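You operate a simulated robot arm through the tools that you are given. There is no shell and no other tool. Be economical: measure what you need, move in short steps, check, and stop when the job is done.

The job below is to be done with a simulated two-armed robot. You get a single attempt, and the scene is never put back.

Task
Hold the shaker, pull its top off, add a scoop of cocoa and fit the orange top.
Fine: the shaker stays put; lay the white top on the counter; put the scoop back; spill nothing.
Where things are to end (x, y in the base frame): white shaker top within 0.06 m of [0.41, -0.19].

It is judged by the outcome, as a careful person would: the job done as asked, and still so three seconds after it is handed in. It fails if anything else is knocked over, pushed out of place, dropped, spilled or broken.

Robot
Two 7-joint arms with fingered hands on one trunk, on a base that drives. Base frame: it is fixed to the floor where the robot stands at the start and does not move with it; the origin is under the middle of the robot, x ahead of it, y to its left, z up; the surface under the hand at the start is at about z = 0.9. Lengths are in m, angles in rad, forces in N, time in s.
The left shoulder is at the start at [0.07, 0.162, 1.341], the right one opposite. With the tool pointing down near the work surface each hand reaches from about 0.26 to 0.8 m from the robot's upright axis, wherever it stands, measured 20 degrees to its own side. Places, roughly: mouth of the cocoa shaker [0.5, 0.1, 1]; top of the back counter [0.6, 0, 0.9]. Payload 4 kg a hand.
Tool frame (each hand has its own): the origin (TCP) lies between the finger pads and is the grasp point; the fingertips stand 0.026 m ahead of it; z points along the fingers, y is the line along which they close. The gripper opens to 0.132 m. The gripper's body begins 0.073 m behind the TCP. The gripper is a hand of 4 fingers: y runs from the thumb to the fingers, the wrist lies at [0, 0, -0.224] in the tool frame, and closing takes about 1.5 s.
Orientation is that of the tool frame in the base frame, as a unit quaternion [x, y, z, w]. With the fingers straight down and closing along the base's y, the tool's x points along the base's -x, its y along +y and its z along -z.

Tools
- The arms move only by the tool send_rows. It takes "left_moves", "right_moves" or both (then of equal length, played together; a hand with none holds still); each is a list of rows, each a list of 2 entries, a list of its own where there are three numbers: the shift along the tool's x, y, z in units of 250 mm (1.0 is 250 mm), then the turn, a rotation vector about the tool's x, y, z in units of 180 degrees (1.0 is 180 degrees). In form: [[[tx, ty, tz], [rx, ry, rz]], ...]. A call has 1 to 12 rows; each row is the pose to reach, as a shift and turn from the pose commanded when the call began, along the tool's axes at that moment. "left_hand" and "right_hand" are, for a hand that has rows, the finger opening in m, from 0 to 0.132, set as the call begins (left out, the last holds). A call with a number of a shift or a turn outside -1 to 1 is refused whole. Rows are played at 5 a second. More than 0.05 m and 0.15 rad between two rows, or a gripper value outside its range, and nothing of the call is played. A pose out of reach is approached as far as the arm can. The call stops where the force on the tool passes 90 N (or 10 N more than at its start, if that is more) or the arm is blocked; 0.2 s more then pass. Each finger travels about 0.045 m/s and halts on what it meets, pressing with about 25 N; the grip force reading is that of the motor and also rises with nothing between the fingers. The clock runs only during rows and for 0.2 s after the last one: add rows that repeat a pose to give the fingers time. The reply holds the time, the measured pose of the TCP, the force on the tool along the base axes, the opening and the grip force, in the units named above and with some noise, with the torque about the TCP (base axes, N m) and any sound that the robot's microphone picked up.
- Cameras (640 x 400 px; columns grow to the right, rows downward): "scene" is now at [0.1391, -0.0119, 1.5673]; the picture's right is [-0.14, -0.99, 0.00], its down [-0.59, 0.08, -0.80] and it looks along [0.79, -0.11, -0.60] (base axes); focal length 214 px, centre (320, 200). "left" rides on the left gripper at [-0.073, 0.006, -0.094] in its tool frame; the picture's right is [-0.08, -1.00, 0.00], its down [0.78, -0.06, -0.62] and it looks along [0.61, -0.05, 0.79] (tool axes); focal length 230 px, centre (320, 200). "right" rides on the right gripper at [0.073, 0.006, -0.094] in its tool frame; the picture's right is [-0.08, 1.00, 0.00], its down [-0.79, -0.06, -0.62] and it looks along [-0.61, -0.05, 0.79] (tool axes); focal length 230 px, centre (320, 200). There is no depth. A picture from a camera that has moved, and an enlarged one, comes with that camera's place and axes in the base frame and with its lens.
- snapshot(camera): a new picture of that camera. No time passes.
- slide_trunk(by): slides the trunk up (or, below 0, down) by that many m; the arms and the scene camera ride with it, the base frame stays. It gives what a move gives, with no picture.
- drive_base(legs): drives the robot by 1 to 6 legs, each [ahead, left, turn to the left] in m, m and rad, along the robot's own axes; the way and the turn of a leg run together, so that a leg with both is an arc; at most 1.5 m and 3.142 rad a leg. The arms and the cameras ride along, it lands a little off, and it stops where it bumps. It gives what a move gives.
- move_fingers(finger1, finger2, finger3, thumb_bend, hand): sets how far each is bent, from 0 (flat) to 100 (curled in); at 30 the hand is open as for a grip, at 70 the pads meet at the TCP. One left out holds its place. A second passes; each finger stops where it meets its share of the squeeze, and holds until it gets a number again. A gripper value or a shape takes the hand back. It gives what a move gives, with no picture; readings hold the bend of each and the force on the fingers (four entries, about 0 where the hand has none), thumb and palm.
- set_grasp(shape, hand): the hand has 4 fingers and takes this shape, open, in about a second: jaw (thumb against the fingers, like two jaws); tri (thumb and two fingers); tip (a fingertip pinch); poke (one finger out to press); point (the index stretched); flat (the hand flat); cup (the hand cupped); fist (a fist). The gripper value then closes the fingers along that shape, each until it touches; the sizes above hold for jaw. It gives what a move gives, with no picture.
- turn_head(pan, tilt): turns the head with the scene camera to pan (to the left, within 1.501 rad either way) and tilt (down, from -0.506 to 1.204), counted from straight ahead of the robot. It gives what a move gives.
- close_up(camera, box): a new picture of the part [left, top, right, bottom] of that camera's present view, enlarged. No time passes.
- finish_job(): hands the job in; it is judged then, once.

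Work in short steps. Places have to be worked out from the pictures, the camera data and where the tool is seen: move nearer, look again, correct. Check each grasp and each placing, and mend what went wrong. You have 120 turns and 100 pictures in all, those below and enlarged ones among them. Open the grippers and draw the arms clear of the work before you hand the job in, unless the task says otherwise; then end with one line.

The tools are called after "Emit:" as a command line: name --argument value ..., lists and objects as JSON in quotes. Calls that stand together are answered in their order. send_rows: Moves the arms, as the interface text tells. Its arguments: {"type":"object","properties":{"left_moves":{"type":"array","items":{"type":"array"}},"left_hand":{"type":"number"},"right_moves":{"type":"array","items":{"type":"array"}},"right_hand":{"type":"number"}},"required":[]} The other tools are called the same way: slide_trunk (by) slides the trunk up or down; set_grasp (shape, hand) gives the hand a shape; move_fingers (finger1, finger2, finger3, thumb_bend, hand) moves the fingers one by one; drive_base (legs) drives the base; turn_head (pan, tilt) turns the head that bears the scene camera; snapshot (camera) takes a picture; close_up (camera, box) takes an enlarged picture of a part of a camera's view; finish_job () hands the job in.

At the start:

```text
t: 0.0
left_tool_pos: [0.4873, 0.4607, 1.3466]
left_tool_rot: [0.001, 1.0, 0.0, 0.0]
left_contact_force: [-0.9, 0.5, -0.2]
left_wrist_torque: [-0.01, 0.0, 0.0]
left_finger_gap: 0.1317
left_finger_force: 0.0
left_shape: jaw
left_bend: [30.0, 30.0, 30.0, 30.0]
left_finger forces: [0.1, 0.0, 0.0, 0.0, 0.0, 0.0]
right_tool_pos: [0.5382, -0.0689, 1.3742]
right_tool_rot: [-0.001, 1.0, 0.0, 0.0]
right_contact_force: [0.0, -0.1, 0.4]
right_wrist_torque: [0.01, -0.02, 0.01]
right_finger_gap: 0.1317
right_finger_force: 0.0
right_shape: jaw
right_bend: [30.0, 30.0, 30.0, 30.0]
right_finger forces: [0.0, 0.1, 0.0, 0.0, 0.1, 0.0]
trunk travel left (down, up): [-0.82, 0.12]
robot x, y, heading: [-0.0026, 0.0039, 0.004]
head pan, tilt: [-0.14, 0.641]
```

scene: 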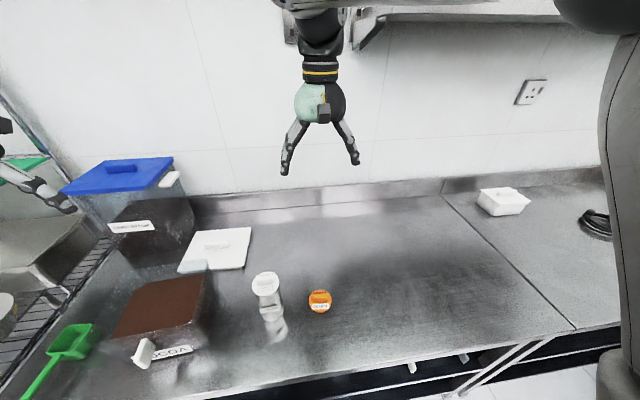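
right: 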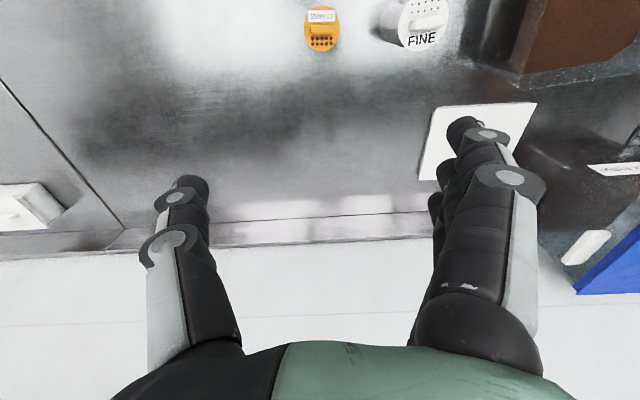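
left: 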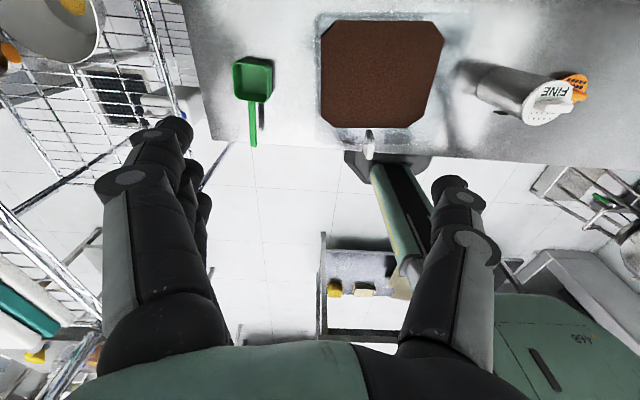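

I'll start by enlarging the shaker, tops, bin and scoop to read their sizes.

Emit:
close_up --camera "scene" --box '[220, 240, 380, 340]'

Emit:
close_up --camera "left" --box '[200, 0, 360, 160]'

Emit:
close_up --camera "left" --box '[300, 0, 620, 200]'

Emit:
close_up --camera "scene" --box '[0, 240, 220, 400]'

Emit:
close_up --camera "right" --box '[280, 0, 480, 80]'

```text
4.00 times, centred on (300, 290) of scene
camera zoom: at [0.1391, -0.0119, 1.5673], right [-0.14, -0.99, 0.0], down [-0.59, 0.08, -0.8], along [0.79, -0.11, -0.6], focal length 858 px, centre (400, -160)
```

zoom: 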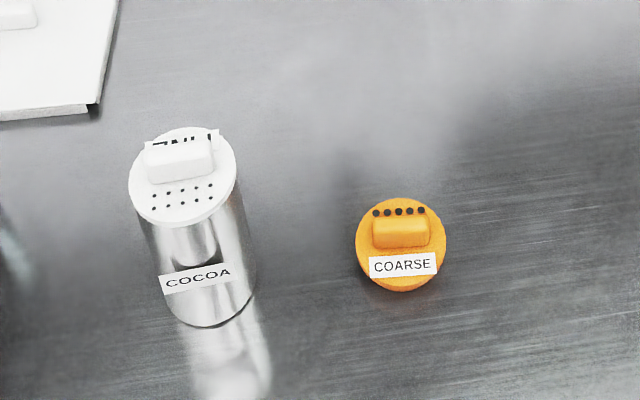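

```text
2.50 times, centred on (280, 80) of left
camera zoom: at [0.5606, 0.4661, 1.4395], right [0.08, -1.0, 0.0], down [-0.78, -0.06, 0.62], along [-0.61, -0.05, -0.79], focal length 575 px, centre (420, 500)
```

zoom: 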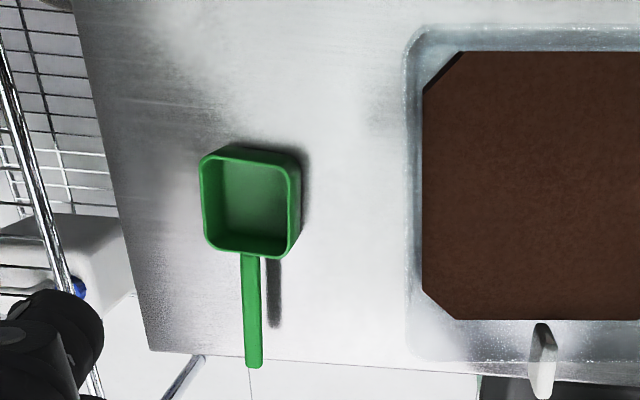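

```text
2.00 times, centred on (460, 100) of left
camera zoom: at [0.5606, 0.4661, 1.4395], right [0.08, -1.0, 0.0], down [-0.78, -0.06, 0.62], along [-0.61, -0.05, -0.79], focal length 460 px, centre (40, 400)
```

zoom: 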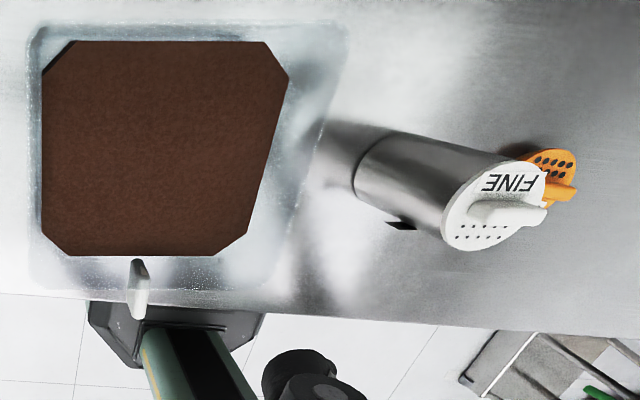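

```text
2.50 times, centred on (110, 320) of scene
camera zoom: at [0.1391, -0.0119, 1.5673], right [-0.14, -0.99, 0.0], down [-0.59, 0.08, -0.8], along [0.79, -0.11, -0.6], focal length 536 px, centre (845, -100)
```

zoom: 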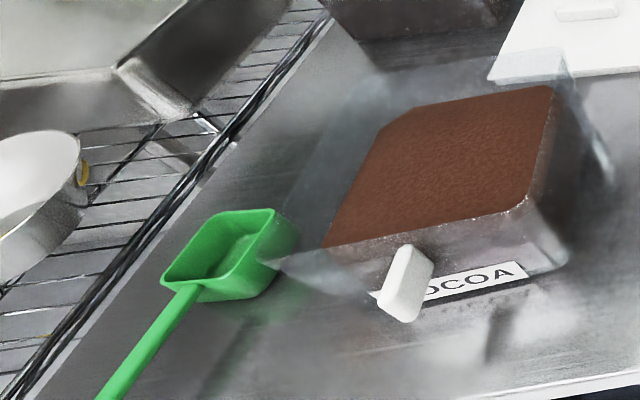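

```text
3.20 times, centred on (380, 40) of right
camera zoom: at [0.4675, -0.0629, 1.4677], right [0.08, 1.0, 0.0], down [0.79, -0.06, 0.62], along [0.61, -0.05, -0.79], focal length 736 px, centre (128, 712)
```

zoom: 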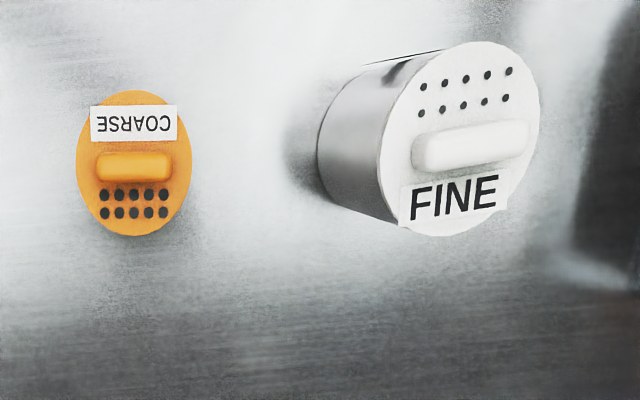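

The shaker stands at about (0.48, 0.09) with its lid near z 1.04, the orange top is at (0.48, -0.06), and the scoop is at (0.46, 0.6) with its handle toward me. I'll back off a little so the left hand can come in level from the front.

Emit:
drive_base --legs '[[-0.14, 0, 0]]'

Emit:
slide_trunk --by -0.1

```text
t: 1.3
left_tool_pos: [0.3508, 0.462, 1.3447]
left_tool_rot: [-0.001, 1.0, 0.0, -0.002]
left_contact_force: [0.9, 0.7, 0.4]
left_wrist_torque: [-0.02, 0.03, -0.01]
left_finger_gap: 0.1315
left_finger_force: 0.0
left_shape: jaw
left_bend: [30.0, 30.0, 30.0, 30.0]
left_finger forces: [0.0, 0.0, 0.1, 0.0, 0.1, 0.0]
right_tool_pos: [0.4027, -0.0669, 1.3727]
right_tool_rot: [-0.002, 1.0, 0.0, -0.002]
right_contact_force: [0.5, 0.0, 0.1]
right_wrist_torque: [0.0, 0.03, 0.0]
right_finger_gap: 0.1318
right_finger_force: 0.0
right_shape: jaw
right_bend: [30.0, 30.0, 30.0, 30.0]
right_finger forces: [0.0, 0.0, 0.0, 0.0, 0.0, 0.0]
trunk travel left (down, up): [-0.82, 0.12]
robot x, y, heading: [-0.1381, -0.0007, 0.008]
head pan, tilt: [-0.14, 0.641]
```

```text
t: 2.6
left_tool_pos: [0.3461, 0.4621, 1.2459]
left_tool_rot: [-0.002, 1.0, 0.0, 0.0]
left_contact_force: [-0.1, -0.9, -0.6]
left_wrist_torque: [0.01, -0.04, 0.01]
left_finger_gap: 0.132
left_finger_force: 0.0
left_shape: jaw
left_bend: [30.0, 30.0, 30.0, 30.0]
left_finger forces: [0.0, 0.0, 0.0, 0.0, 0.0, 0.0]
right_tool_pos: [0.3998, -0.0682, 1.2745]
right_tool_rot: [-0.001, 1.0, 0.001, -0.001]
right_contact_force: [0.2, -0.3, 0.6]
right_wrist_torque: [0.0, -0.02, 0.0]
right_finger_gap: 0.1318
right_finger_force: 0.1
right_shape: jaw
right_bend: [30.0, 30.0, 30.0, 30.0]
right_finger forces: [0.0, 0.0, 0.1, 0.0, 0.0, 0.1]
trunk travel left (down, up): [-0.72, 0.22]
robot x, y, heading: [-0.1407, -0.0009, 0.003]
head pan, tilt: [-0.14, 0.641]
```

Bringing the left hand round to point forward (20° down), towards the front of the shaker.

Emit:
send_rows --left_moves '[[[0.03, -0.1, 0.045], [0, -0.0432, 0]], [[0.06, -0.2, 0.09], [0, -0.0864, 0]], [[0.09, -0.3, 0.135], [0, -0.1296, 0]], [[0.12, -0.4, 0.18], [0, -0.1729, 0]], [[0.15, -0.5, 0.225], [0, -0.2161, 0]], [[0.18, -0.6, 0.27], [0, -0.2593, 0]], [[0.21, -0.7, 0.315], [0, -0.3025, 0]], [[0.24, -0.8, 0.36], [0, -0.3457, 0]], [[0.264, -0.9, 0.4], [0, -0.389, 0]], [[0.264, -0.9, 0.4], [0, -0.389, 0]]]'

Emit:
snapshot --camera "scene"

Emit:
snapshot --camera "left"

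```text
t: 4.8
left_tool_pos: [0.4119, 0.2543, 1.224]
left_tool_rot: [-0.004, 0.82, 0.002, 0.573]
left_contact_force: [-1.6, 0.9, 0.1]
left_wrist_torque: [0.0, -0.01, -0.06]
left_finger_gap: 0.1321
left_finger_force: 0.1
left_shape: jaw
left_bend: [30.0, 30.0, 30.0, 30.0]
left_finger forces: [0.0, 0.0, 0.0, 0.0, 0.1, 0.0]
left hand out of reach, approached as far as the arm can: row 6, 7, 8, 9, 10
right_tool_pos: [0.4032, -0.0657, 1.2731]
right_tool_rot: [-0.003, 1.0, -0.001, -0.001]
right_contact_force: [0.2, 0.2, -0.5]
right_wrist_torque: [0.03, 0.03, 0.0]
right_finger_gap: 0.1319
right_finger_force: 0.1
right_shape: jaw
right_bend: [30.0, 30.0, 30.0, 30.0]
right_finger forces: [0.0, 0.1, 0.0, 0.0, 0.1, 0.0]
trunk travel left (down, up): [-0.72, 0.22]
robot x, y, heading: [-0.141, 0.0007, 0.004]
head pan, tilt: [-0.14, 0.641]
```

```text
91 pictures are left
camera scene: at [0.0039, -0.0102, 1.467], right [-0.13, -0.99, 0.0], down [-0.59, 0.08, -0.8], along [0.79, -0.11, -0.6], focal length 214 px, centre (320, 200)
```

scene: 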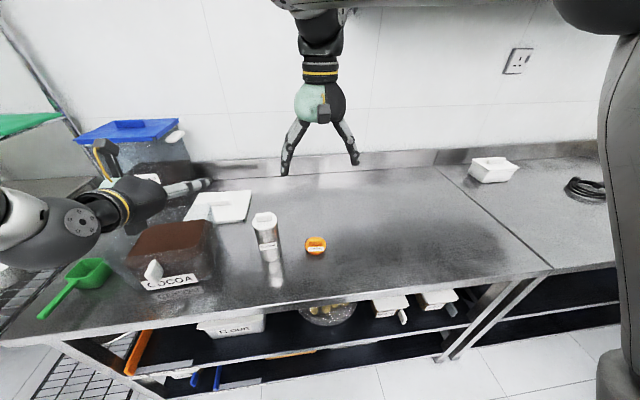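

```text
90 pictures are left
camera left: at [0.3488, 0.2611, 1.3242], right [0.03, -1.0, 0.07], down [-0.85, -0.07, -0.53], along [0.53, -0.05, -0.85], focal length 230 px, centre (320, 200)
```

left: 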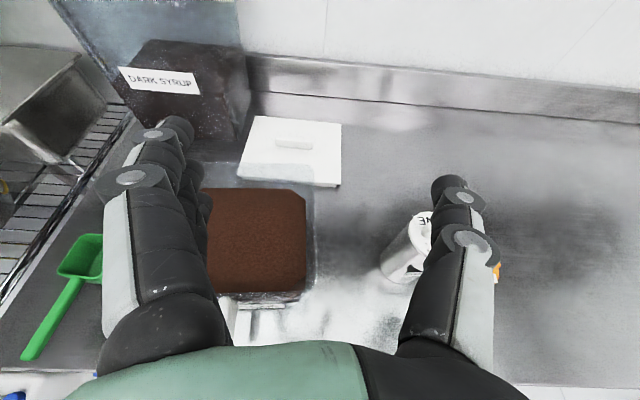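

The wrist can't come that close to the body at this height, so I'll place the hand directly above the shaker instead and lower it straight down. The right hand moves aside at the same time.

Emit:
send_rows --left_moves '[[[0, 0, 0], [0, 0, 0]], [[0, 0, 0], [0, 0, 0]], [[0, 0, 0], [0, 0, 0]], [[-0.063, -0.098, 0.126], [0, 0, 0]], [[-0.126, -0.196, 0.252], [0, 0, 0]], [[-0.189, -0.294, 0.378], [0, 0, 0]], [[-0.252, -0.392, 0.504], [0, 0, 0]], [[-0.315, -0.49, 0.63], [0, 0, 0]], [[-0.378, -0.588, 0.757], [0, 0, 0]], [[-0.378, -0.588, 0.757], [0, 0, 0]]]' --right_moves '[[[0, -0.15, 0], [0, 0, 0]], [[0, -0.3, 0], [0, 0, 0]], [[0, -0.45, 0], [0, 0, 0]], [[0, -0.6, 0], [0, 0, 0]], [[0, -0.72, 0], [0, 0, 0]], [[0, -0.72, 0], [0, 0, 0]], [[0, -0.72, 0], [0, 0, 0]], [[0, -0.72, 0], [0, 0, 0]], [[0, -0.72, 0], [0, 0, 0]], [[0, -0.72, 0], [0, 0, 0]]]'

Emit:
snapshot --camera "scene"

Emit:
snapshot --camera "left"

```text
t: 7.0
left_tool_pos: [0.5775, 0.1258, 1.2511]
left_tool_rot: [-0.002, 0.819, 0.002, 0.574]
left_contact_force: [-0.7, 0.4, -0.1]
left_wrist_torque: [0.0, -0.03, 0.0]
left_finger_gap: 0.1318
left_finger_force: 0.1
left_shape: jaw
left_bend: [30.0, 30.0, 30.0, 30.0]
left_finger forces: [0.1, 0.1, 0.0, 0.0, 0.0, 0.0]
left hand out of reach, approached as far as the arm can: row 9, 10
right_tool_pos: [0.3997, -0.2459, 1.277]
right_tool_rot: [-0.002, 1.0, 0.0, -0.001]
right_contact_force: [0.3, -0.1, -0.6]
right_wrist_torque: [-0.02, 0.01, 0.01]
right_finger_gap: 0.1317
right_finger_force: 0.0
right_shape: jaw
right_bend: [30.0, 30.0, 30.0, 30.0]
right_finger forces: [0.0, 0.1, 0.1, 0.1, 0.0, 0.0]
trunk travel left (down, up): [-0.72, 0.22]
robot x, y, heading: [-0.141, -0.0004, 0.004]
head pan, tilt: [-0.14, 0.641]
```

```text
89 pictures are left
camera scene: at [-0.0001, -0.0123, 1.4674], right [-0.14, -0.99, 0.0], down [-0.59, 0.08, -0.8], along [0.79, -0.11, -0.6], focal length 214 px, centre (320, 200)
```

scene: 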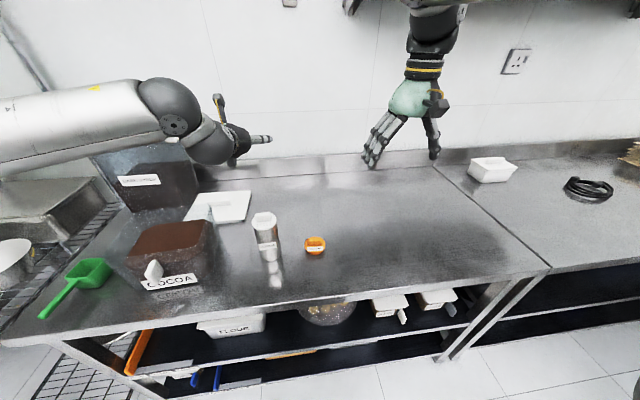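

```text
88 pictures are left
camera left: at [0.5148, 0.1314, 1.3512], right [0.03, -1.0, 0.07], down [-0.85, -0.06, -0.53], along [0.53, -0.04, -0.85], focal length 230 px, centre (320, 200)
```

left: 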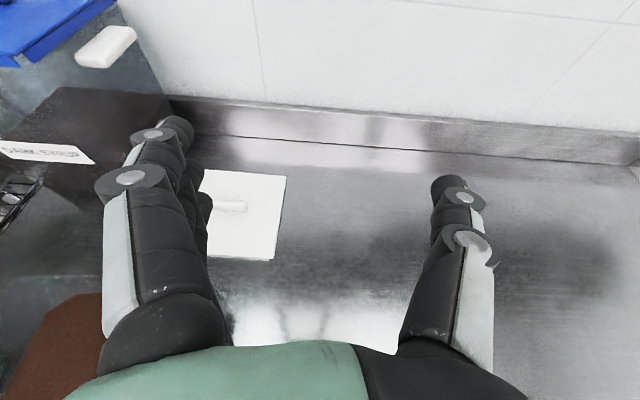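

The commanded pose is clipped to the reachable one, so I'll count from the measured pose. Moving back to above the shaker.

Emit:
send_rows --left_moves '[[[0.1, -0.048, -0.087], [0, 0, 0]], [[0.2, -0.096, -0.174], [0, 0, 0]], [[0.308, -0.144, -0.26], [0, 0, 0]], [[0.308, -0.144, -0.26], [0, 0, 0]]]'

Emit:
snapshot --camera "left"

Emit:
close_up --camera "scene" --box '[200, 150, 360, 300]'

```text
t: 8.1
left_tool_pos: [0.4911, 0.122, 1.2058]
left_tool_rot: [0.0, 0.819, -0.002, 0.574]
left_contact_force: [-0.6, -1.1, -0.1]
left_wrist_torque: [-0.03, 0.0, 0.01]
left_finger_gap: 0.1318
left_finger_force: 0.0
left_shape: jaw
left_bend: [30.0, 30.0, 30.0, 30.0]
left_finger forces: [0.1, 0.0, 0.0, 0.0, 0.1, 0.1]
left hand out of reach, approached as far as the arm can: row 1, 2, 3, 4
right_tool_pos: [0.3997, -0.2462, 1.2762]
right_tool_rot: [-0.002, 1.0, -0.001, 0.0]
right_contact_force: [0.4, 0.3, -0.4]
right_wrist_torque: [-0.03, 0.01, -0.02]
right_finger_gap: 0.1319
right_finger_force: 0.0
right_shape: jaw
right_bend: [30.0, 30.0, 30.0, 30.0]
right_finger forces: [0.1, 0.1, 0.0, 0.1, 0.1, 0.1]
trunk travel left (down, up): [-0.72, 0.22]
robot x, y, heading: [-0.1375, 0.0023, 0.002]
head pan, tilt: [-0.14, 0.641]
```

```text
87 pictures are left
camera left: at [0.4286, 0.1272, 1.3059], right [0.03, -1.0, 0.07], down [-0.85, -0.06, -0.53], along [0.53, -0.05, -0.85], focal length 230 px, centre (320, 200)
```

left: 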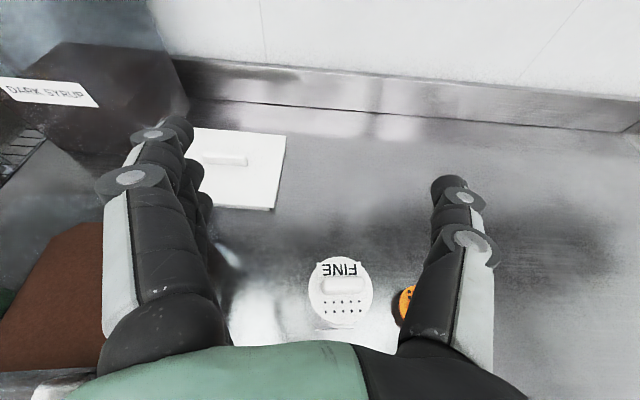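

```text
2.67 times, centred on (280, 225) of scene
camera zoom: at [0.0006, -0.012, 1.4674], right [-0.14, -0.99, 0.0], down [-0.59, 0.08, -0.8], along [0.79, -0.11, -0.6], focal length 572 px, centre (427, 133)
```

zoom: 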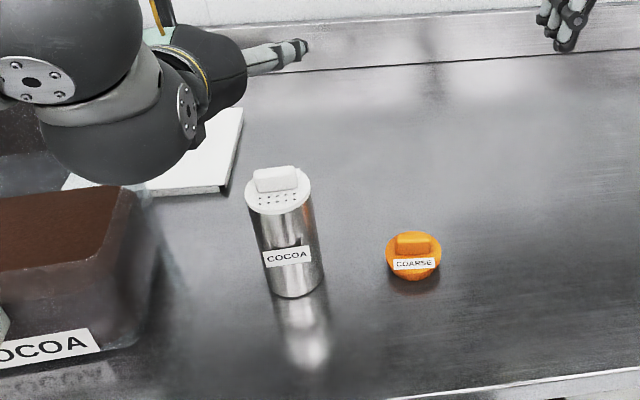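

Reaching across with a straight wrist is what limits it, so I'll yaw the hand 30° to the right, which brings the wrist to the left, and centre it over the shaker at about (0.48, 0.085).

Emit:
send_rows --left_moves '[[[0.004, -0.037, -0.01], [0.0392, 0, 0.0143]], [[0.008, -0.074, -0.02], [0.0784, 0, 0.0285]], [[0.012, -0.111, -0.03], [0.1175, 0, 0.0428]], [[0.015, -0.148, -0.041], [0.1567, 0, 0.057]], [[0.015, -0.148, -0.041], [0.1567, 0, 0.057]]]'

Emit:
snapshot --camera "left"

Emit:
snapshot --camera "scene"

```text
t: 9.2
left_tool_pos: [0.4827, 0.0846, 1.2077]
left_tool_rot: [0.211, 0.791, -0.148, 0.554]
left_contact_force: [-0.7, 0.2, 0.3]
left_wrist_torque: [-0.04, -0.03, -0.02]
left_finger_gap: 0.132
left_finger_force: 0.1
left_shape: jaw
left_bend: [30.0, 30.0, 30.0, 30.0]
left_finger forces: [0.1, 0.1, 0.0, 0.1, 0.0, 0.1]
right_tool_pos: [0.4007, -0.2452, 1.2766]
right_tool_rot: [-0.002, 1.0, 0.0, -0.001]
right_contact_force: [-0.1, -0.5, 0.0]
right_wrist_torque: [0.02, 0.0, -0.01]
right_finger_gap: 0.1319
right_finger_force: 0.1
right_shape: jaw
right_bend: [30.0, 30.0, 30.0, 30.0]
right_finger forces: [0.0, 0.0, 0.1, 0.0, 0.0, 0.0]
trunk travel left (down, up): [-0.72, 0.22]
robot x, y, heading: [-0.1371, -0.0015, 0.006]
head pan, tilt: [-0.14, 0.641]
```

```text
85 pictures are left
camera left: at [0.4312, 0.1205, 1.3078], right [-0.47, -0.88, 0.07], down [-0.77, 0.37, -0.53], along [0.44, -0.3, -0.85], focal length 230 px, centre (320, 200)
```

left: 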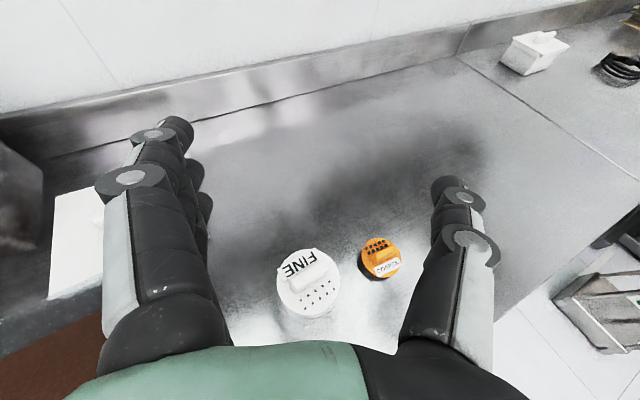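

```text
84 pictures are left
camera scene: at [0.0009, -0.0122, 1.4673], right [-0.13, -0.99, 0.0], down [-0.59, 0.08, -0.8], along [0.79, -0.11, -0.6], focal length 214 px, centre (320, 200)
```

scene: 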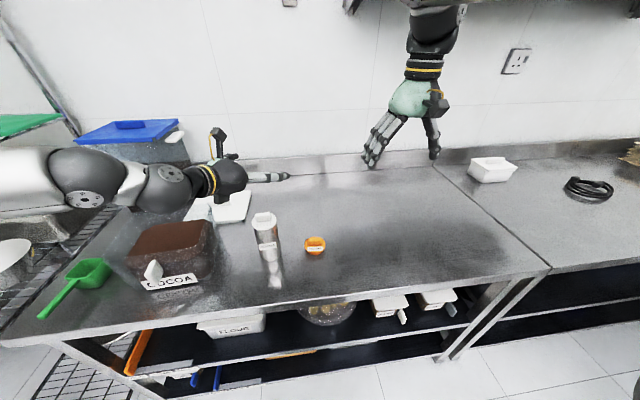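

The hand is now centred over the shaker, which I place at (0.479, 0.087). I'll lower halfway and check the forearm's clearance from the bin.

Emit:
send_rows --left_moves '[[[0.14, -0.01, 0.05], [0, 0, 0]], [[0.28, -0.01, 0.1], [0, 0, 0]], [[0.42, -0.01, 0.152], [0, 0, 0]], [[0.42, -0.01, 0.152], [0, 0, 0]]]'

Emit:
snapshot --camera "scene"

Emit:
snapshot --camera "left"

Emit:
snapshot --camera "right"

```text
t: 10.2
left_tool_pos: [0.4817, 0.0805, 1.094]
left_tool_rot: [0.21, 0.792, -0.147, 0.554]
left_contact_force: [-0.6, -0.9, -0.1]
left_wrist_torque: [-0.02, 0.02, 0.0]
left_finger_gap: 0.1318
left_finger_force: 0.0
left_shape: jaw
left_bend: [30.0, 30.0, 30.0, 30.0]
left_finger forces: [0.0, 0.1, 0.1, 0.0, 0.1, 0.0]
right_tool_pos: [0.4006, -0.2456, 1.2773]
right_tool_rot: [-0.002, 1.0, 0.0, 0.0]
right_contact_force: [0.4, 0.2, 0.0]
right_wrist_torque: [-0.01, -0.03, 0.0]
right_finger_gap: 0.1322
right_finger_force: 0.1
right_shape: jaw
right_bend: [30.0, 30.0, 30.0, 30.0]
right_finger forces: [0.0, 0.0, 0.1, 0.0, 0.0, 0.0]
trunk travel left (down, up): [-0.72, 0.22]
robot x, y, heading: [-0.1349, 0.0033, 0.006]
head pan, tilt: [-0.14, 0.641]
```

```text
83 pictures are left
camera scene: at [0.0001, -0.0119, 1.4674], right [-0.13, -0.99, 0.0], down [-0.59, 0.08, -0.8], along [0.79, -0.11, -0.6], focal length 214 px, centre (320, 200)
```

scene: 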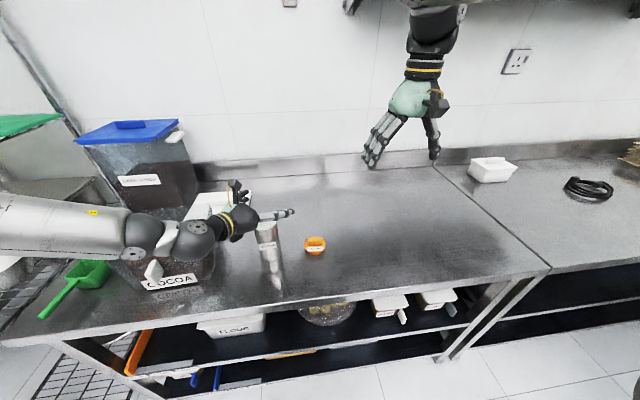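

```text
82 pictures are left
camera left: at [0.4298, 0.1165, 1.1951], right [-0.47, -0.88, 0.07], down [-0.77, 0.37, -0.53], along [0.44, -0.3, -0.85], focal length 230 px, centre (320, 200)
```

left: 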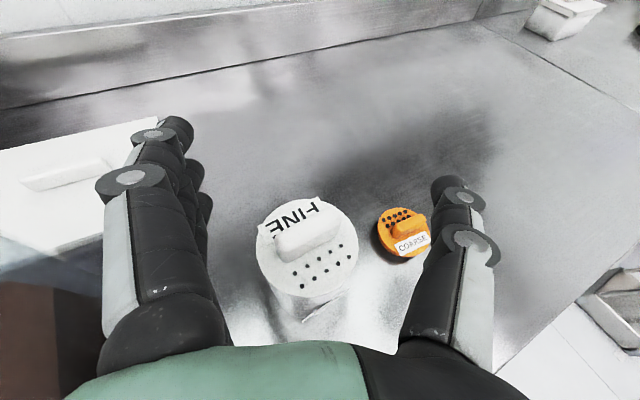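

```text
81 pictures are left
camera right: at [0.3287, -0.2402, 1.3693], right [0.07, 1.0, 0.0], down [0.79, -0.06, 0.62], along [0.61, -0.05, -0.79], focal length 230 px, centre (320, 200)
```

right: 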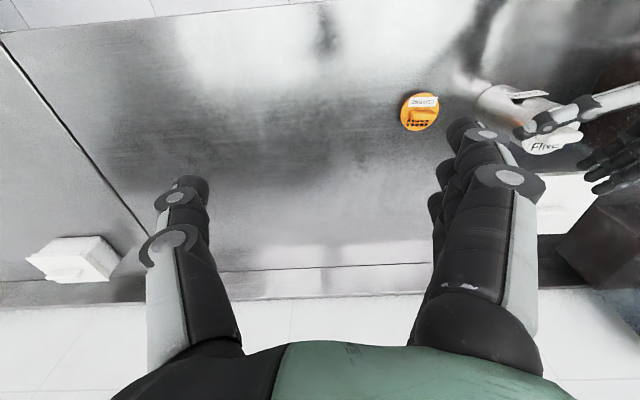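

Clearance is fine and the fingers straddle the shaker. Lowering to grip height, z ≈ 0.97.

Emit:
send_rows --left_moves '[[[0.15, 0.015, 0.045], [0, 0, 0]], [[0.3, 0.015, 0.095], [0, 0, 0]], [[0.4, 0.015, 0.125], [0, 0, 0]], [[0.474, 0.015, 0.149], [0, 0, 0]], [[0.474, 0.015, 0.149], [0, 0, 0]]]'

Emit:
snapshot --camera "scene"

Emit:
snapshot --camera "left"

```text
t: 11.4
left_tool_pos: [0.4763, 0.1012, 0.9916]
left_tool_rot: [0.211, 0.792, -0.147, 0.553]
left_contact_force: [0.4, -0.5, 0.2]
left_wrist_torque: [0.0, -0.05, 0.01]
left_finger_gap: 0.1314
left_finger_force: 0.1
left_shape: jaw
left_bend: [30.0, 30.0, 30.0, 30.0]
left_finger forces: [0.0, 0.1, 0.1, 0.0, 0.1, 0.0]
left hand out of reach, approached as far as the arm can: row 3, 4, 5
right_tool_pos: [0.4008, -0.2456, 1.276]
right_tool_rot: [-0.002, 1.0, 0.0, -0.001]
right_contact_force: [0.1, -0.2, -0.3]
right_wrist_torque: [-0.01, -0.02, -0.01]
right_finger_gap: 0.1322
right_finger_force: 0.1
right_shape: jaw
right_bend: [30.0, 30.0, 30.0, 30.0]
right_finger forces: [0.1, 0.1, 0.1, 0.0, 0.1, 0.1]
trunk travel left (down, up): [-0.72, 0.22]
robot x, y, heading: [-0.1366, -0.0029, 0.007]
head pan, tilt: [-0.14, 0.641]
```

```text
80 pictures are left
camera scene: at [0.001, -0.0121, 1.4673], right [-0.14, -0.99, 0.0], down [-0.59, 0.08, -0.8], along [0.79, -0.11, -0.6], focal length 214 px, centre (320, 200)
```

scene: 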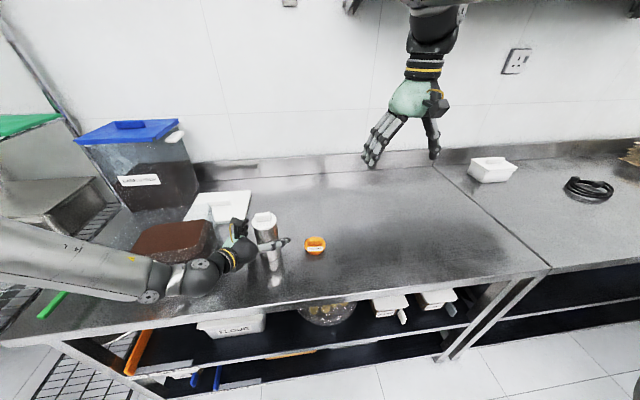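

```text
79 pictures are left
camera left: at [0.4245, 0.1359, 1.0907], right [-0.47, -0.88, 0.07], down [-0.77, 0.37, -0.52], along [0.43, -0.3, -0.85], focal length 230 px, centre (320, 200)
```

left: 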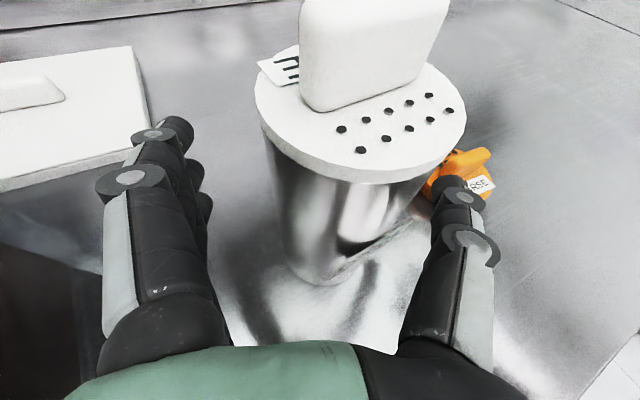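

The arm stopped 2 cm high and 1.3 cm to the left of the axis, at a joint limit. I'll fix that by shifting the base 1.4 cm right and the trunk 2 cm down; the fingers have room for it.

Emit:
drive_base --legs '[[0, -0.014, 0]]'

Emit:
slide_trunk --by -0.02

Emit:
snapshot --camera "left"

```text
t: 12.2
left_tool_pos: [0.4748, 0.0901, 0.9906]
left_tool_rot: [0.209, 0.792, -0.148, 0.554]
left_contact_force: [0.4, 0.1, -0.9]
left_wrist_torque: [0.0, 0.01, -0.01]
left_finger_gap: 0.132
left_finger_force: 0.1
left_shape: jaw
left_bend: [30.0, 30.0, 30.0, 30.0]
left_finger forces: [0.0, 0.1, 0.1, 0.1, 0.1, 0.0]
right_tool_pos: [0.4005, -0.2543, 1.2775]
right_tool_rot: [-0.003, 1.0, -0.001, -0.001]
right_contact_force: [0.0, 0.2, 1.2]
right_wrist_torque: [-0.04, 0.01, -0.03]
right_finger_gap: 0.1315
right_finger_force: 0.1
right_shape: jaw
right_bend: [30.0, 30.0, 30.0, 30.0]
right_finger forces: [0.1, 0.0, 0.1, 0.0, 0.0, 0.1]
trunk travel left (down, up): [-0.72, 0.22]
robot x, y, heading: [-0.1406, -0.0124, 0.006]
head pan, tilt: [-0.14, 0.641]
```

```text
t: 12.9
left_tool_pos: [0.4754, 0.0871, 0.9712]
left_tool_rot: [0.21, 0.792, -0.147, 0.554]
left_contact_force: [0.4, 0.2, -0.5]
left_wrist_torque: [0.01, -0.03, -0.03]
left_finger_gap: 0.1315
left_finger_force: 0.1
left_shape: jaw
left_bend: [30.0, 30.0, 30.0, 30.0]
left_finger forces: [0.1, 0.1, 0.1, 0.1, 0.1, 0.0]
right_tool_pos: [0.4004, -0.259, 1.2564]
right_tool_rot: [-0.003, 1.0, 0.0, -0.002]
right_contact_force: [0.2, 0.3, 0.7]
right_wrist_torque: [-0.01, 0.03, -0.03]
right_finger_gap: 0.132
right_finger_force: 0.0
right_shape: jaw
right_bend: [30.0, 30.0, 30.0, 30.0]
right_finger forces: [0.1, 0.1, 0.0, 0.0, 0.1, 0.1]
trunk travel left (down, up): [-0.7, 0.24]
robot x, y, heading: [-0.1357, -0.0157, 0.007]
head pan, tilt: [-0.14, 0.641]
```

```text
78 pictures are left
camera left: at [0.4244, 0.1232, 1.0708], right [-0.47, -0.88, 0.07], down [-0.77, 0.37, -0.53], along [0.43, -0.3, -0.85], focal length 230 px, centre (320, 200)
```

left: 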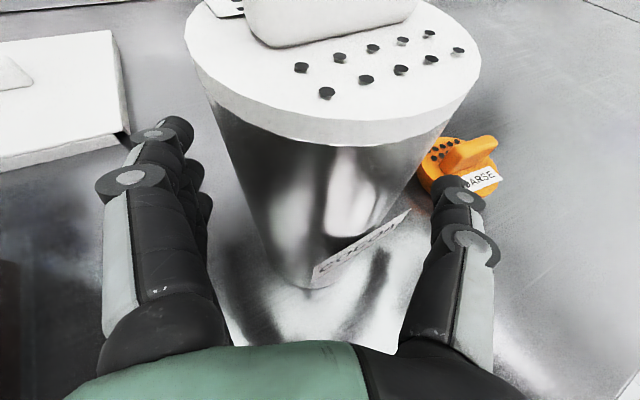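

The shaker is now centred between the fingers. Closing first to near its width, then looking at the gap on each side.

Emit:
send_rows --left_moves '[[[0, 0, 0], [0, 0, 0]], [[0, 0, 0], [0, 0, 0]], [[0, 0, 0], [0, 0, 0]], [[0, 0, 0], [0, 0, 0]], [[0, 0, 0], [0, 0, 0]]]' --left_hand 0.085

Emit:
snapshot --camera "left"

```text
t: 14.1
left_tool_pos: [0.4771, 0.0863, 0.9705]
left_tool_rot: [0.21, 0.792, -0.147, 0.554]
left_contact_force: [-0.2, 1.3, -0.3]
left_wrist_torque: [-0.02, 0.01, -0.01]
left_finger_gap: 0.0855
left_finger_force: 0.0
left_shape: jaw
left_bend: [70.0, 70.0, 70.0, 67.0]
left_finger forces: [0.0, 0.1, 0.0, 0.0, 0.0, 0.1]
right_tool_pos: [0.3999, -0.2603, 1.2557]
right_tool_rot: [-0.004, 1.0, 0.0, -0.001]
right_contact_force: [-0.1, 0.6, 0.7]
right_wrist_torque: [-0.02, -0.03, 0.02]
right_finger_gap: 0.1319
right_finger_force: 0.0
right_shape: jaw
right_bend: [30.0, 30.0, 30.0, 30.0]
right_finger forces: [0.0, 0.0, 0.0, 0.1, 0.0, 0.0]
trunk travel left (down, up): [-0.7, 0.24]
robot x, y, heading: [-0.1369, -0.0118, 0.008]
head pan, tilt: [-0.14, 0.641]
```

```text
77 pictures are left
camera left: at [0.4244, 0.1226, 1.071], right [-0.47, -0.88, 0.07], down [-0.77, 0.37, -0.53], along [0.43, -0.3, -0.85], focal length 230 px, centre (320, 200)
```

left: 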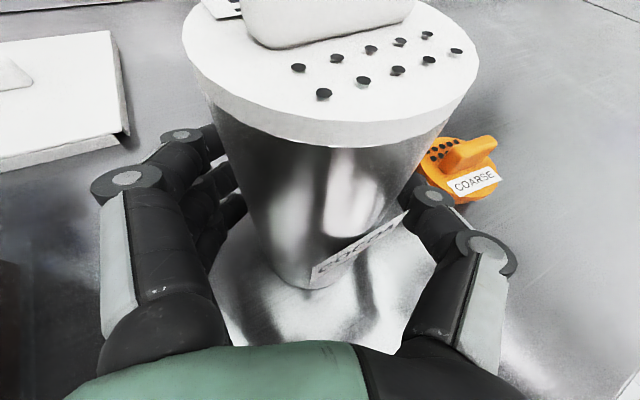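

Both sides are close to even. Closing fully onto the body.

Emit:
send_rows --left_moves '[[[0, 0, 0], [0, 0, 0]], [[0, 0, 0], [0, 0, 0]], [[0, 0, 0], [0, 0, 0]], [[0, 0, 0], [0, 0, 0]], [[0, 0, 0], [0, 0, 0]], [[0, 0, 0], [0, 0, 0]]]' --left_hand 0.05

Emit:
snapshot --camera "left"

Emit:
close_up --camera "scene" --box '[180, 170, 360, 290]'

```text
t: 15.5
left_tool_pos: [0.4756, 0.0863, 0.971]
left_tool_rot: [0.211, 0.792, -0.148, 0.553]
left_contact_force: [0.2, -0.4, 0.4]
left_wrist_torque: [0.01, -0.01, -0.02]
left_finger_gap: 0.0578
left_finger_force: 25.1
left_shape: jaw
left_bend: [73.0, 73.0, 73.0, 73.0]
left_finger forces: [7.3, 7.8, 8.0, 0.1, 22.7, 0.0]
right_tool_pos: [0.3995, -0.2592, 1.2567]
right_tool_rot: [-0.003, 1.0, 0.0, 0.0]
right_contact_force: [-0.2, -0.2, 0.0]
right_wrist_torque: [0.02, -0.01, -0.02]
right_finger_gap: 0.1319
right_finger_force: 0.0
right_shape: jaw
right_bend: [30.0, 30.0, 30.0, 30.0]
right_finger forces: [0.1, 0.0, 0.0, 0.1, 0.0, 0.1]
trunk travel left (down, up): [-0.7, 0.24]
robot x, y, heading: [-0.1381, -0.0176, 0.007]
head pan, tilt: [-0.14, 0.641]
```

```text
76 pictures are left
camera left: at [0.4245, 0.1225, 1.0709], right [-0.47, -0.88, 0.07], down [-0.77, 0.37, -0.52], along [0.43, -0.3, -0.85], focal length 230 px, centre (320, 200)
```

left: 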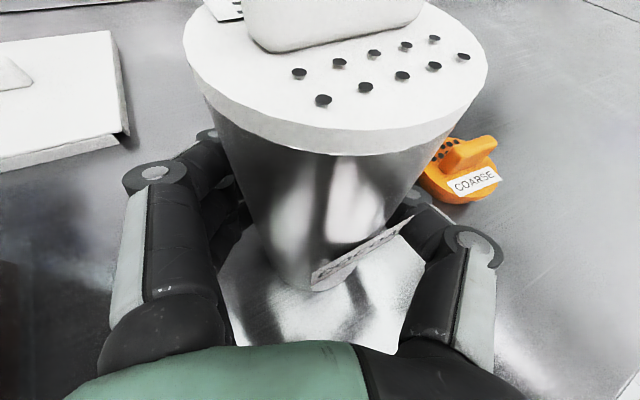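

```text
3.33 times, centred on (270, 230) of scene
camera zoom: at [0.0009, -0.0258, 1.4473], right [-0.13, -0.99, 0.0], down [-0.59, 0.08, -0.8], along [0.79, -0.11, -0.6], focal length 715 px, centre (487, 100)
```

zoom: 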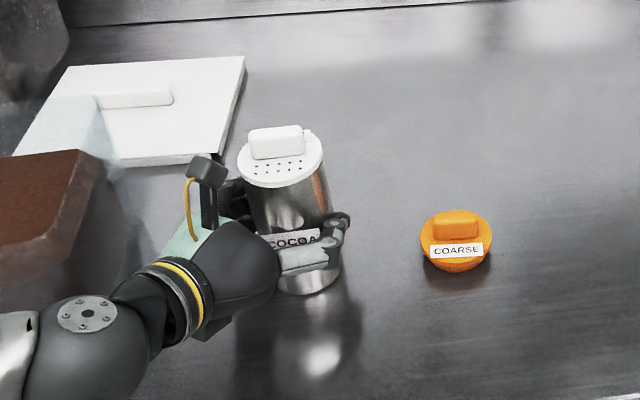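

The shaker is held firmly. Now I'll turn the right hand so it closes across the lid's ridge and bring it over near the lid at a safe height.

Emit:
send_rows --right_moves '[[[-0.03, 0.087, 0], [0, 0, 0.041]], [[-0.06, 0.174, 0], [0, 0, 0.082]], [[-0.09, 0.261, 0], [0, 0, 0.123]], [[-0.12, 0.348, 0], [0, 0, 0.164]], [[-0.15, 0.435, 0], [0, 0, 0.205]], [[-0.18, 0.522, 0], [0, 0, 0.246]], [[-0.21, 0.609, 0], [0, 0, 0.287]], [[-0.24, 0.696, 0], [0, 0, 0.328]], [[-0.27, 0.783, 0], [0, 0, 0.369]], [[-0.3, 0.87, 0], [0, 0, 0.41]], [[-0.312, 0.956, 0], [0, 0, 0.45]], [[-0.312, 0.956, 0], [0, 0, 0.45]]]' --right_hand 0.07

Emit:
snapshot --camera "right"

Emit:
snapshot --camera "scene"

```text
t: 18.1
left_tool_pos: [0.4741, 0.0861, 0.9715]
left_tool_rot: [0.211, 0.792, -0.148, 0.554]
left_contact_force: [0.1, -0.7, -0.9]
left_wrist_torque: [0.02, -0.01, -0.02]
left_finger_gap: 0.0574
left_finger_force: 25.1
left_shape: jaw
left_bend: [73.0, 73.0, 73.0, 73.0]
left_finger forces: [7.3, 7.8, 8.3, 0.0, 22.7, 0.0]
right_tool_pos: [0.4475, -0.0207, 1.2458]
right_tool_rot: [0.648, 0.762, 0.0, -0.001]
right_contact_force: [-0.1, 0.5, -0.1]
right_wrist_torque: [-0.01, 0.03, -0.02]
right_finger_gap: 0.0706
right_finger_force: 0.1
right_shape: jaw
right_bend: [72.0, 72.0, 72.0, 70.0]
right_finger forces: [0.0, 0.0, 0.0, 0.0, 0.0, 0.0]
right hand out of reach, approached as far as the arm can: row 8, 9, 10, 11, 12
trunk travel left (down, up): [-0.7, 0.24]
robot x, y, heading: [-0.1374, -0.0142, 0.008]
head pan, tilt: [-0.14, 0.641]
```

```text
74 pictures are left
camera right: at [0.4446, 0.0524, 1.3391], right [1.0, 0.08, 0.0], down [0.07, -0.79, 0.62], along [0.05, -0.61, -0.79], focal length 230 px, centre (320, 200)
```

right: 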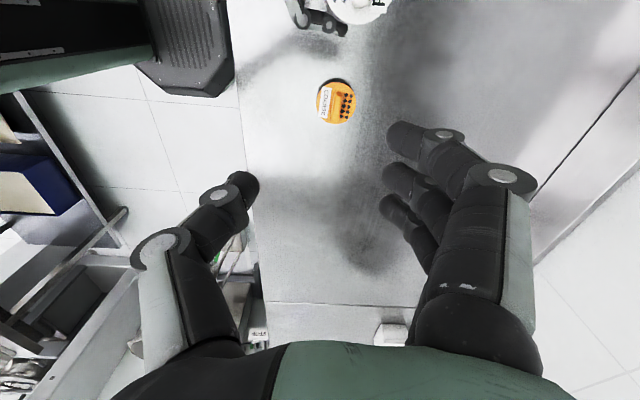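

```text
73 pictures are left
camera scene: at [0.0008, -0.0257, 1.4473], right [-0.13, -0.99, 0.0], down [-0.59, 0.08, -0.8], along [0.79, -0.11, -0.6], focal length 214 px, centre (320, 200)
```

scene: 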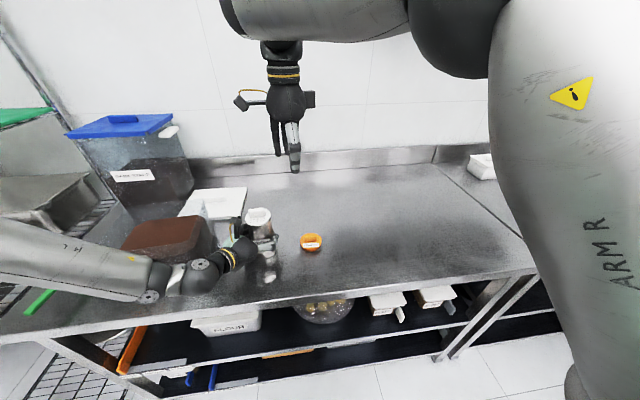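

The yaw is right but x is short by 3 cm at this height. I'll see whether it opens up lower down, above the lid.

Emit:
send_rows --right_moves '[[[0.1, 0.045, 0.12], [0, 0, 0]], [[0.2, 0.09, 0.24], [0, 0, 0]], [[0.3, 0.14, 0.32], [0, 0, 0]], [[0.407, 0.19, 0.384], [0, 0, 0]], [[0.407, 0.19, 0.384], [0, 0, 0]]]'

Emit:
snapshot --camera "right"

Emit:
close_up --camera "scene" --box '[180, 130, 360, 290]'

Emit:
snapshot --camera "left"

```text
t: 19.5
left_tool_pos: [0.4758, 0.0861, 0.971]
left_tool_rot: [0.21, 0.793, -0.147, 0.553]
left_contact_force: [-0.2, 0.0, 0.1]
left_wrist_torque: [0.08, -0.02, -0.01]
left_finger_gap: 0.0574
left_finger_force: 24.9
left_shape: jaw
left_bend: [73.0, 73.0, 73.0, 73.0]
left_finger forces: [7.4, 7.8, 8.6, 0.0, 22.7, 0.0]
right_tool_pos: [0.4873, 0.0586, 1.156]
right_tool_rot: [0.666, 0.746, 0.015, -0.016]
right_contact_force: [0.2, -0.5, -0.3]
right_wrist_torque: [0.03, 0.0, 0.01]
right_finger_gap: 0.0707
right_finger_force: 0.0
right_shape: jaw
right_bend: [72.0, 72.0, 72.0, 70.0]
right_finger forces: [0.0, 0.0, 0.0, 0.0, 0.0, 0.0]
right hand out of reach, approached as far as the arm can: row 4, 5
trunk travel left (down, up): [-0.7, 0.24]
robot x, y, heading: [-0.1369, -0.0154, 0.009]
head pan, tilt: [-0.14, 0.641]
stopped in row 5 (right hand): the arm was blocked; the commanded pose is now the measured one
```

```text
72 pictures are left
camera right: at [0.4867, 0.1279, 1.2528], right [1.0, 0.04, 0.0], down [0.03, -0.81, 0.58], along [0.02, -0.58, -0.81], focal length 230 px, centre (320, 200)
```

right: 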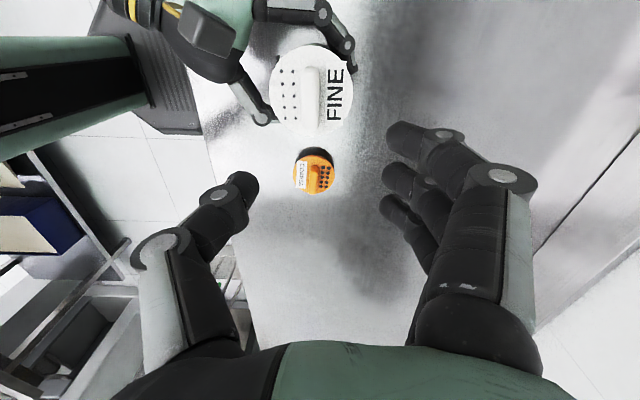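

```text
2.50 times, centred on (270, 210) of scene
camera zoom: at [0.0011, -0.0259, 1.4473], right [-0.13, -0.99, 0.0], down [-0.59, 0.08, -0.8], along [0.79, -0.11, -0.6], focal length 536 px, centre (445, 175)
```

zoom: 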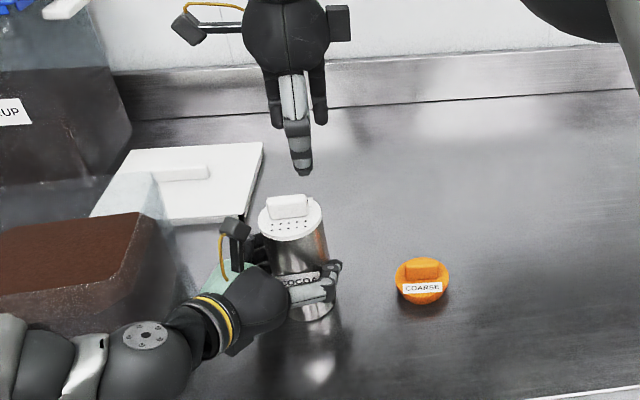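

```text
70 pictures are left
camera left: at [0.4246, 0.1225, 1.0708], right [-0.47, -0.88, 0.07], down [-0.77, 0.37, -0.52], along [0.43, -0.3, -0.85], focal length 230 px, centre (320, 200)
```

left: 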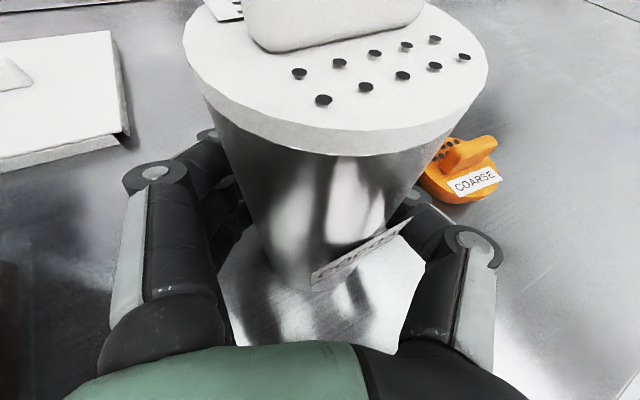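

The right arm stalled 3 cm short in y; the ridge is at about (0.481, 0.090) with top near z 1.06, and its line matches the hand's. I'll try going lower and over in smaller steps.

Emit:
send_rows --right_moves '[[[0.02, -0.01, 0.07], [0, 0, 0]], [[0.05, -0.018, 0.144], [0, 0, 0]], [[0.09, -0.018, 0.144], [0, 0, 0]], [[0.13, -0.018, 0.144], [0, 0, 0]]]'

```text
t: 20.5
left_tool_pos: [0.4759, 0.087, 0.9707]
left_tool_rot: [0.211, 0.792, -0.148, 0.554]
left_contact_force: [0.3, -1.0, 0.9]
left_wrist_torque: [0.11, -0.02, -0.02]
left_finger_gap: 0.0573
left_finger_force: 24.8
left_shape: jaw
left_bend: [73.0, 73.0, 73.0, 73.0]
left_finger forces: [7.5, 7.7, 8.6, 0.0, 22.4, 0.0]
right_tool_pos: [0.4876, 0.0817, 1.1283]
right_tool_rot: [0.674, 0.738, 0.022, -0.024]
right_contact_force: [-0.6, 0.2, -0.1]
right_wrist_torque: [-0.01, 0.02, 0.03]
right_finger_gap: 0.0704
right_finger_force: 0.0
right_shape: jaw
right_bend: [72.0, 72.0, 72.0, 70.0]
right_finger forces: [0.0, 0.0, 0.1, 0.0, 0.1, 0.0]
trunk travel left (down, up): [-0.7, 0.24]
robot x, y, heading: [-0.1407, -0.0119, 0.004]
head pan, tilt: [-0.14, 0.641]
```

That worked. Nudging onto the ridge centre and a little lower, then checking from both hand cameras.

Emit:
send_rows --right_moves '[[[0.02, -0.026, 0.04], [0, 0, 0]], [[0.025, -0.026, 0.08], [0, 0, 0]], [[0.025, -0.026, 0.08], [0, 0, 0]]]'

Emit:
snapshot --camera "right"

Emit:
snapshot --camera "left"

Emit:
close_up --camera "scene" --box '[210, 150, 320, 280]'

```text
t: 21.3
left_tool_pos: [0.4763, 0.0855, 0.9701]
left_tool_rot: [0.211, 0.792, -0.148, 0.553]
left_contact_force: [0.2, -0.4, -0.7]
left_wrist_torque: [0.05, 0.01, 0.02]
left_finger_gap: 0.0576
left_finger_force: 25.1
left_shape: jaw
left_bend: [73.0, 73.0, 73.0, 73.0]
left_finger forces: [7.4, 7.8, 8.5, 0.1, 22.4, 0.0]
right_tool_pos: [0.4775, 0.0913, 1.1071]
right_tool_rot: [0.673, 0.739, 0.02, -0.02]
right_contact_force: [0.2, -0.4, 0.5]
right_wrist_torque: [-0.02, -0.01, 0.02]
right_finger_gap: 0.0706
right_finger_force: 0.1
right_shape: jaw
right_bend: [72.0, 72.0, 72.0, 70.0]
right_finger forces: [0.0, 0.0, 0.0, 0.0, 0.1, 0.0]
trunk travel left (down, up): [-0.7, 0.24]
robot x, y, heading: [-0.1394, -0.0146, 0.008]
head pan, tilt: [-0.14, 0.641]
```

```text
69 pictures are left
camera right: at [0.4782, 0.1594, 1.2037], right [1.0, 0.02, 0.0], down [0.02, -0.82, 0.57], along [0.01, -0.57, -0.82], focal length 230 px, centre (320, 200)
```

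right: 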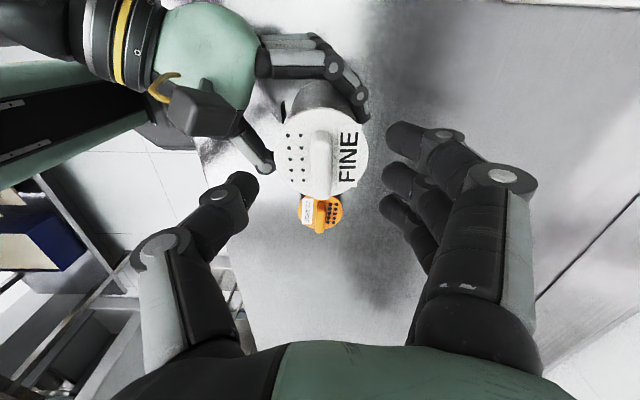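

```text
68 pictures are left
camera left: at [0.4245, 0.1227, 1.0708], right [-0.47, -0.88, 0.07], down [-0.77, 0.37, -0.52], along [0.43, -0.3, -0.85], focal length 230 px, centre (320, 200)
```

left: 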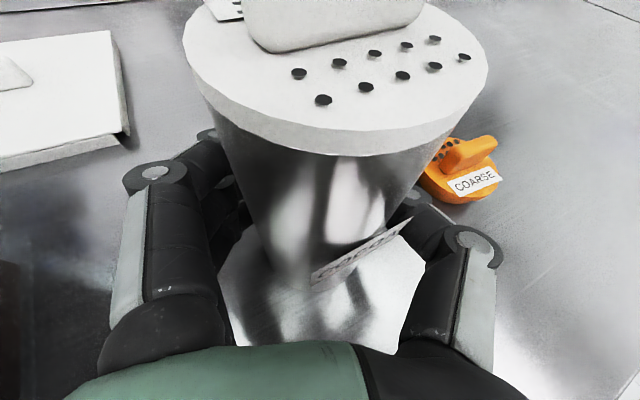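

```text
3.08 times, centred on (265, 215) of scene
camera zoom: at [0.0009, -0.0257, 1.4473], right [-0.13, -0.99, 0.0], down [-0.59, 0.08, -0.8], along [0.79, -0.11, -0.6], focal length 660 px, centre (489, 154)
```

zoom: 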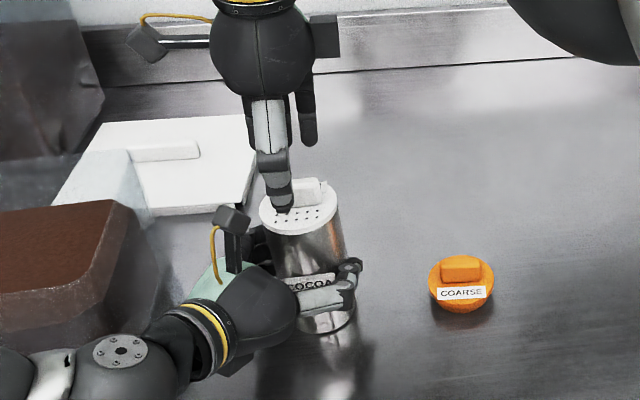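

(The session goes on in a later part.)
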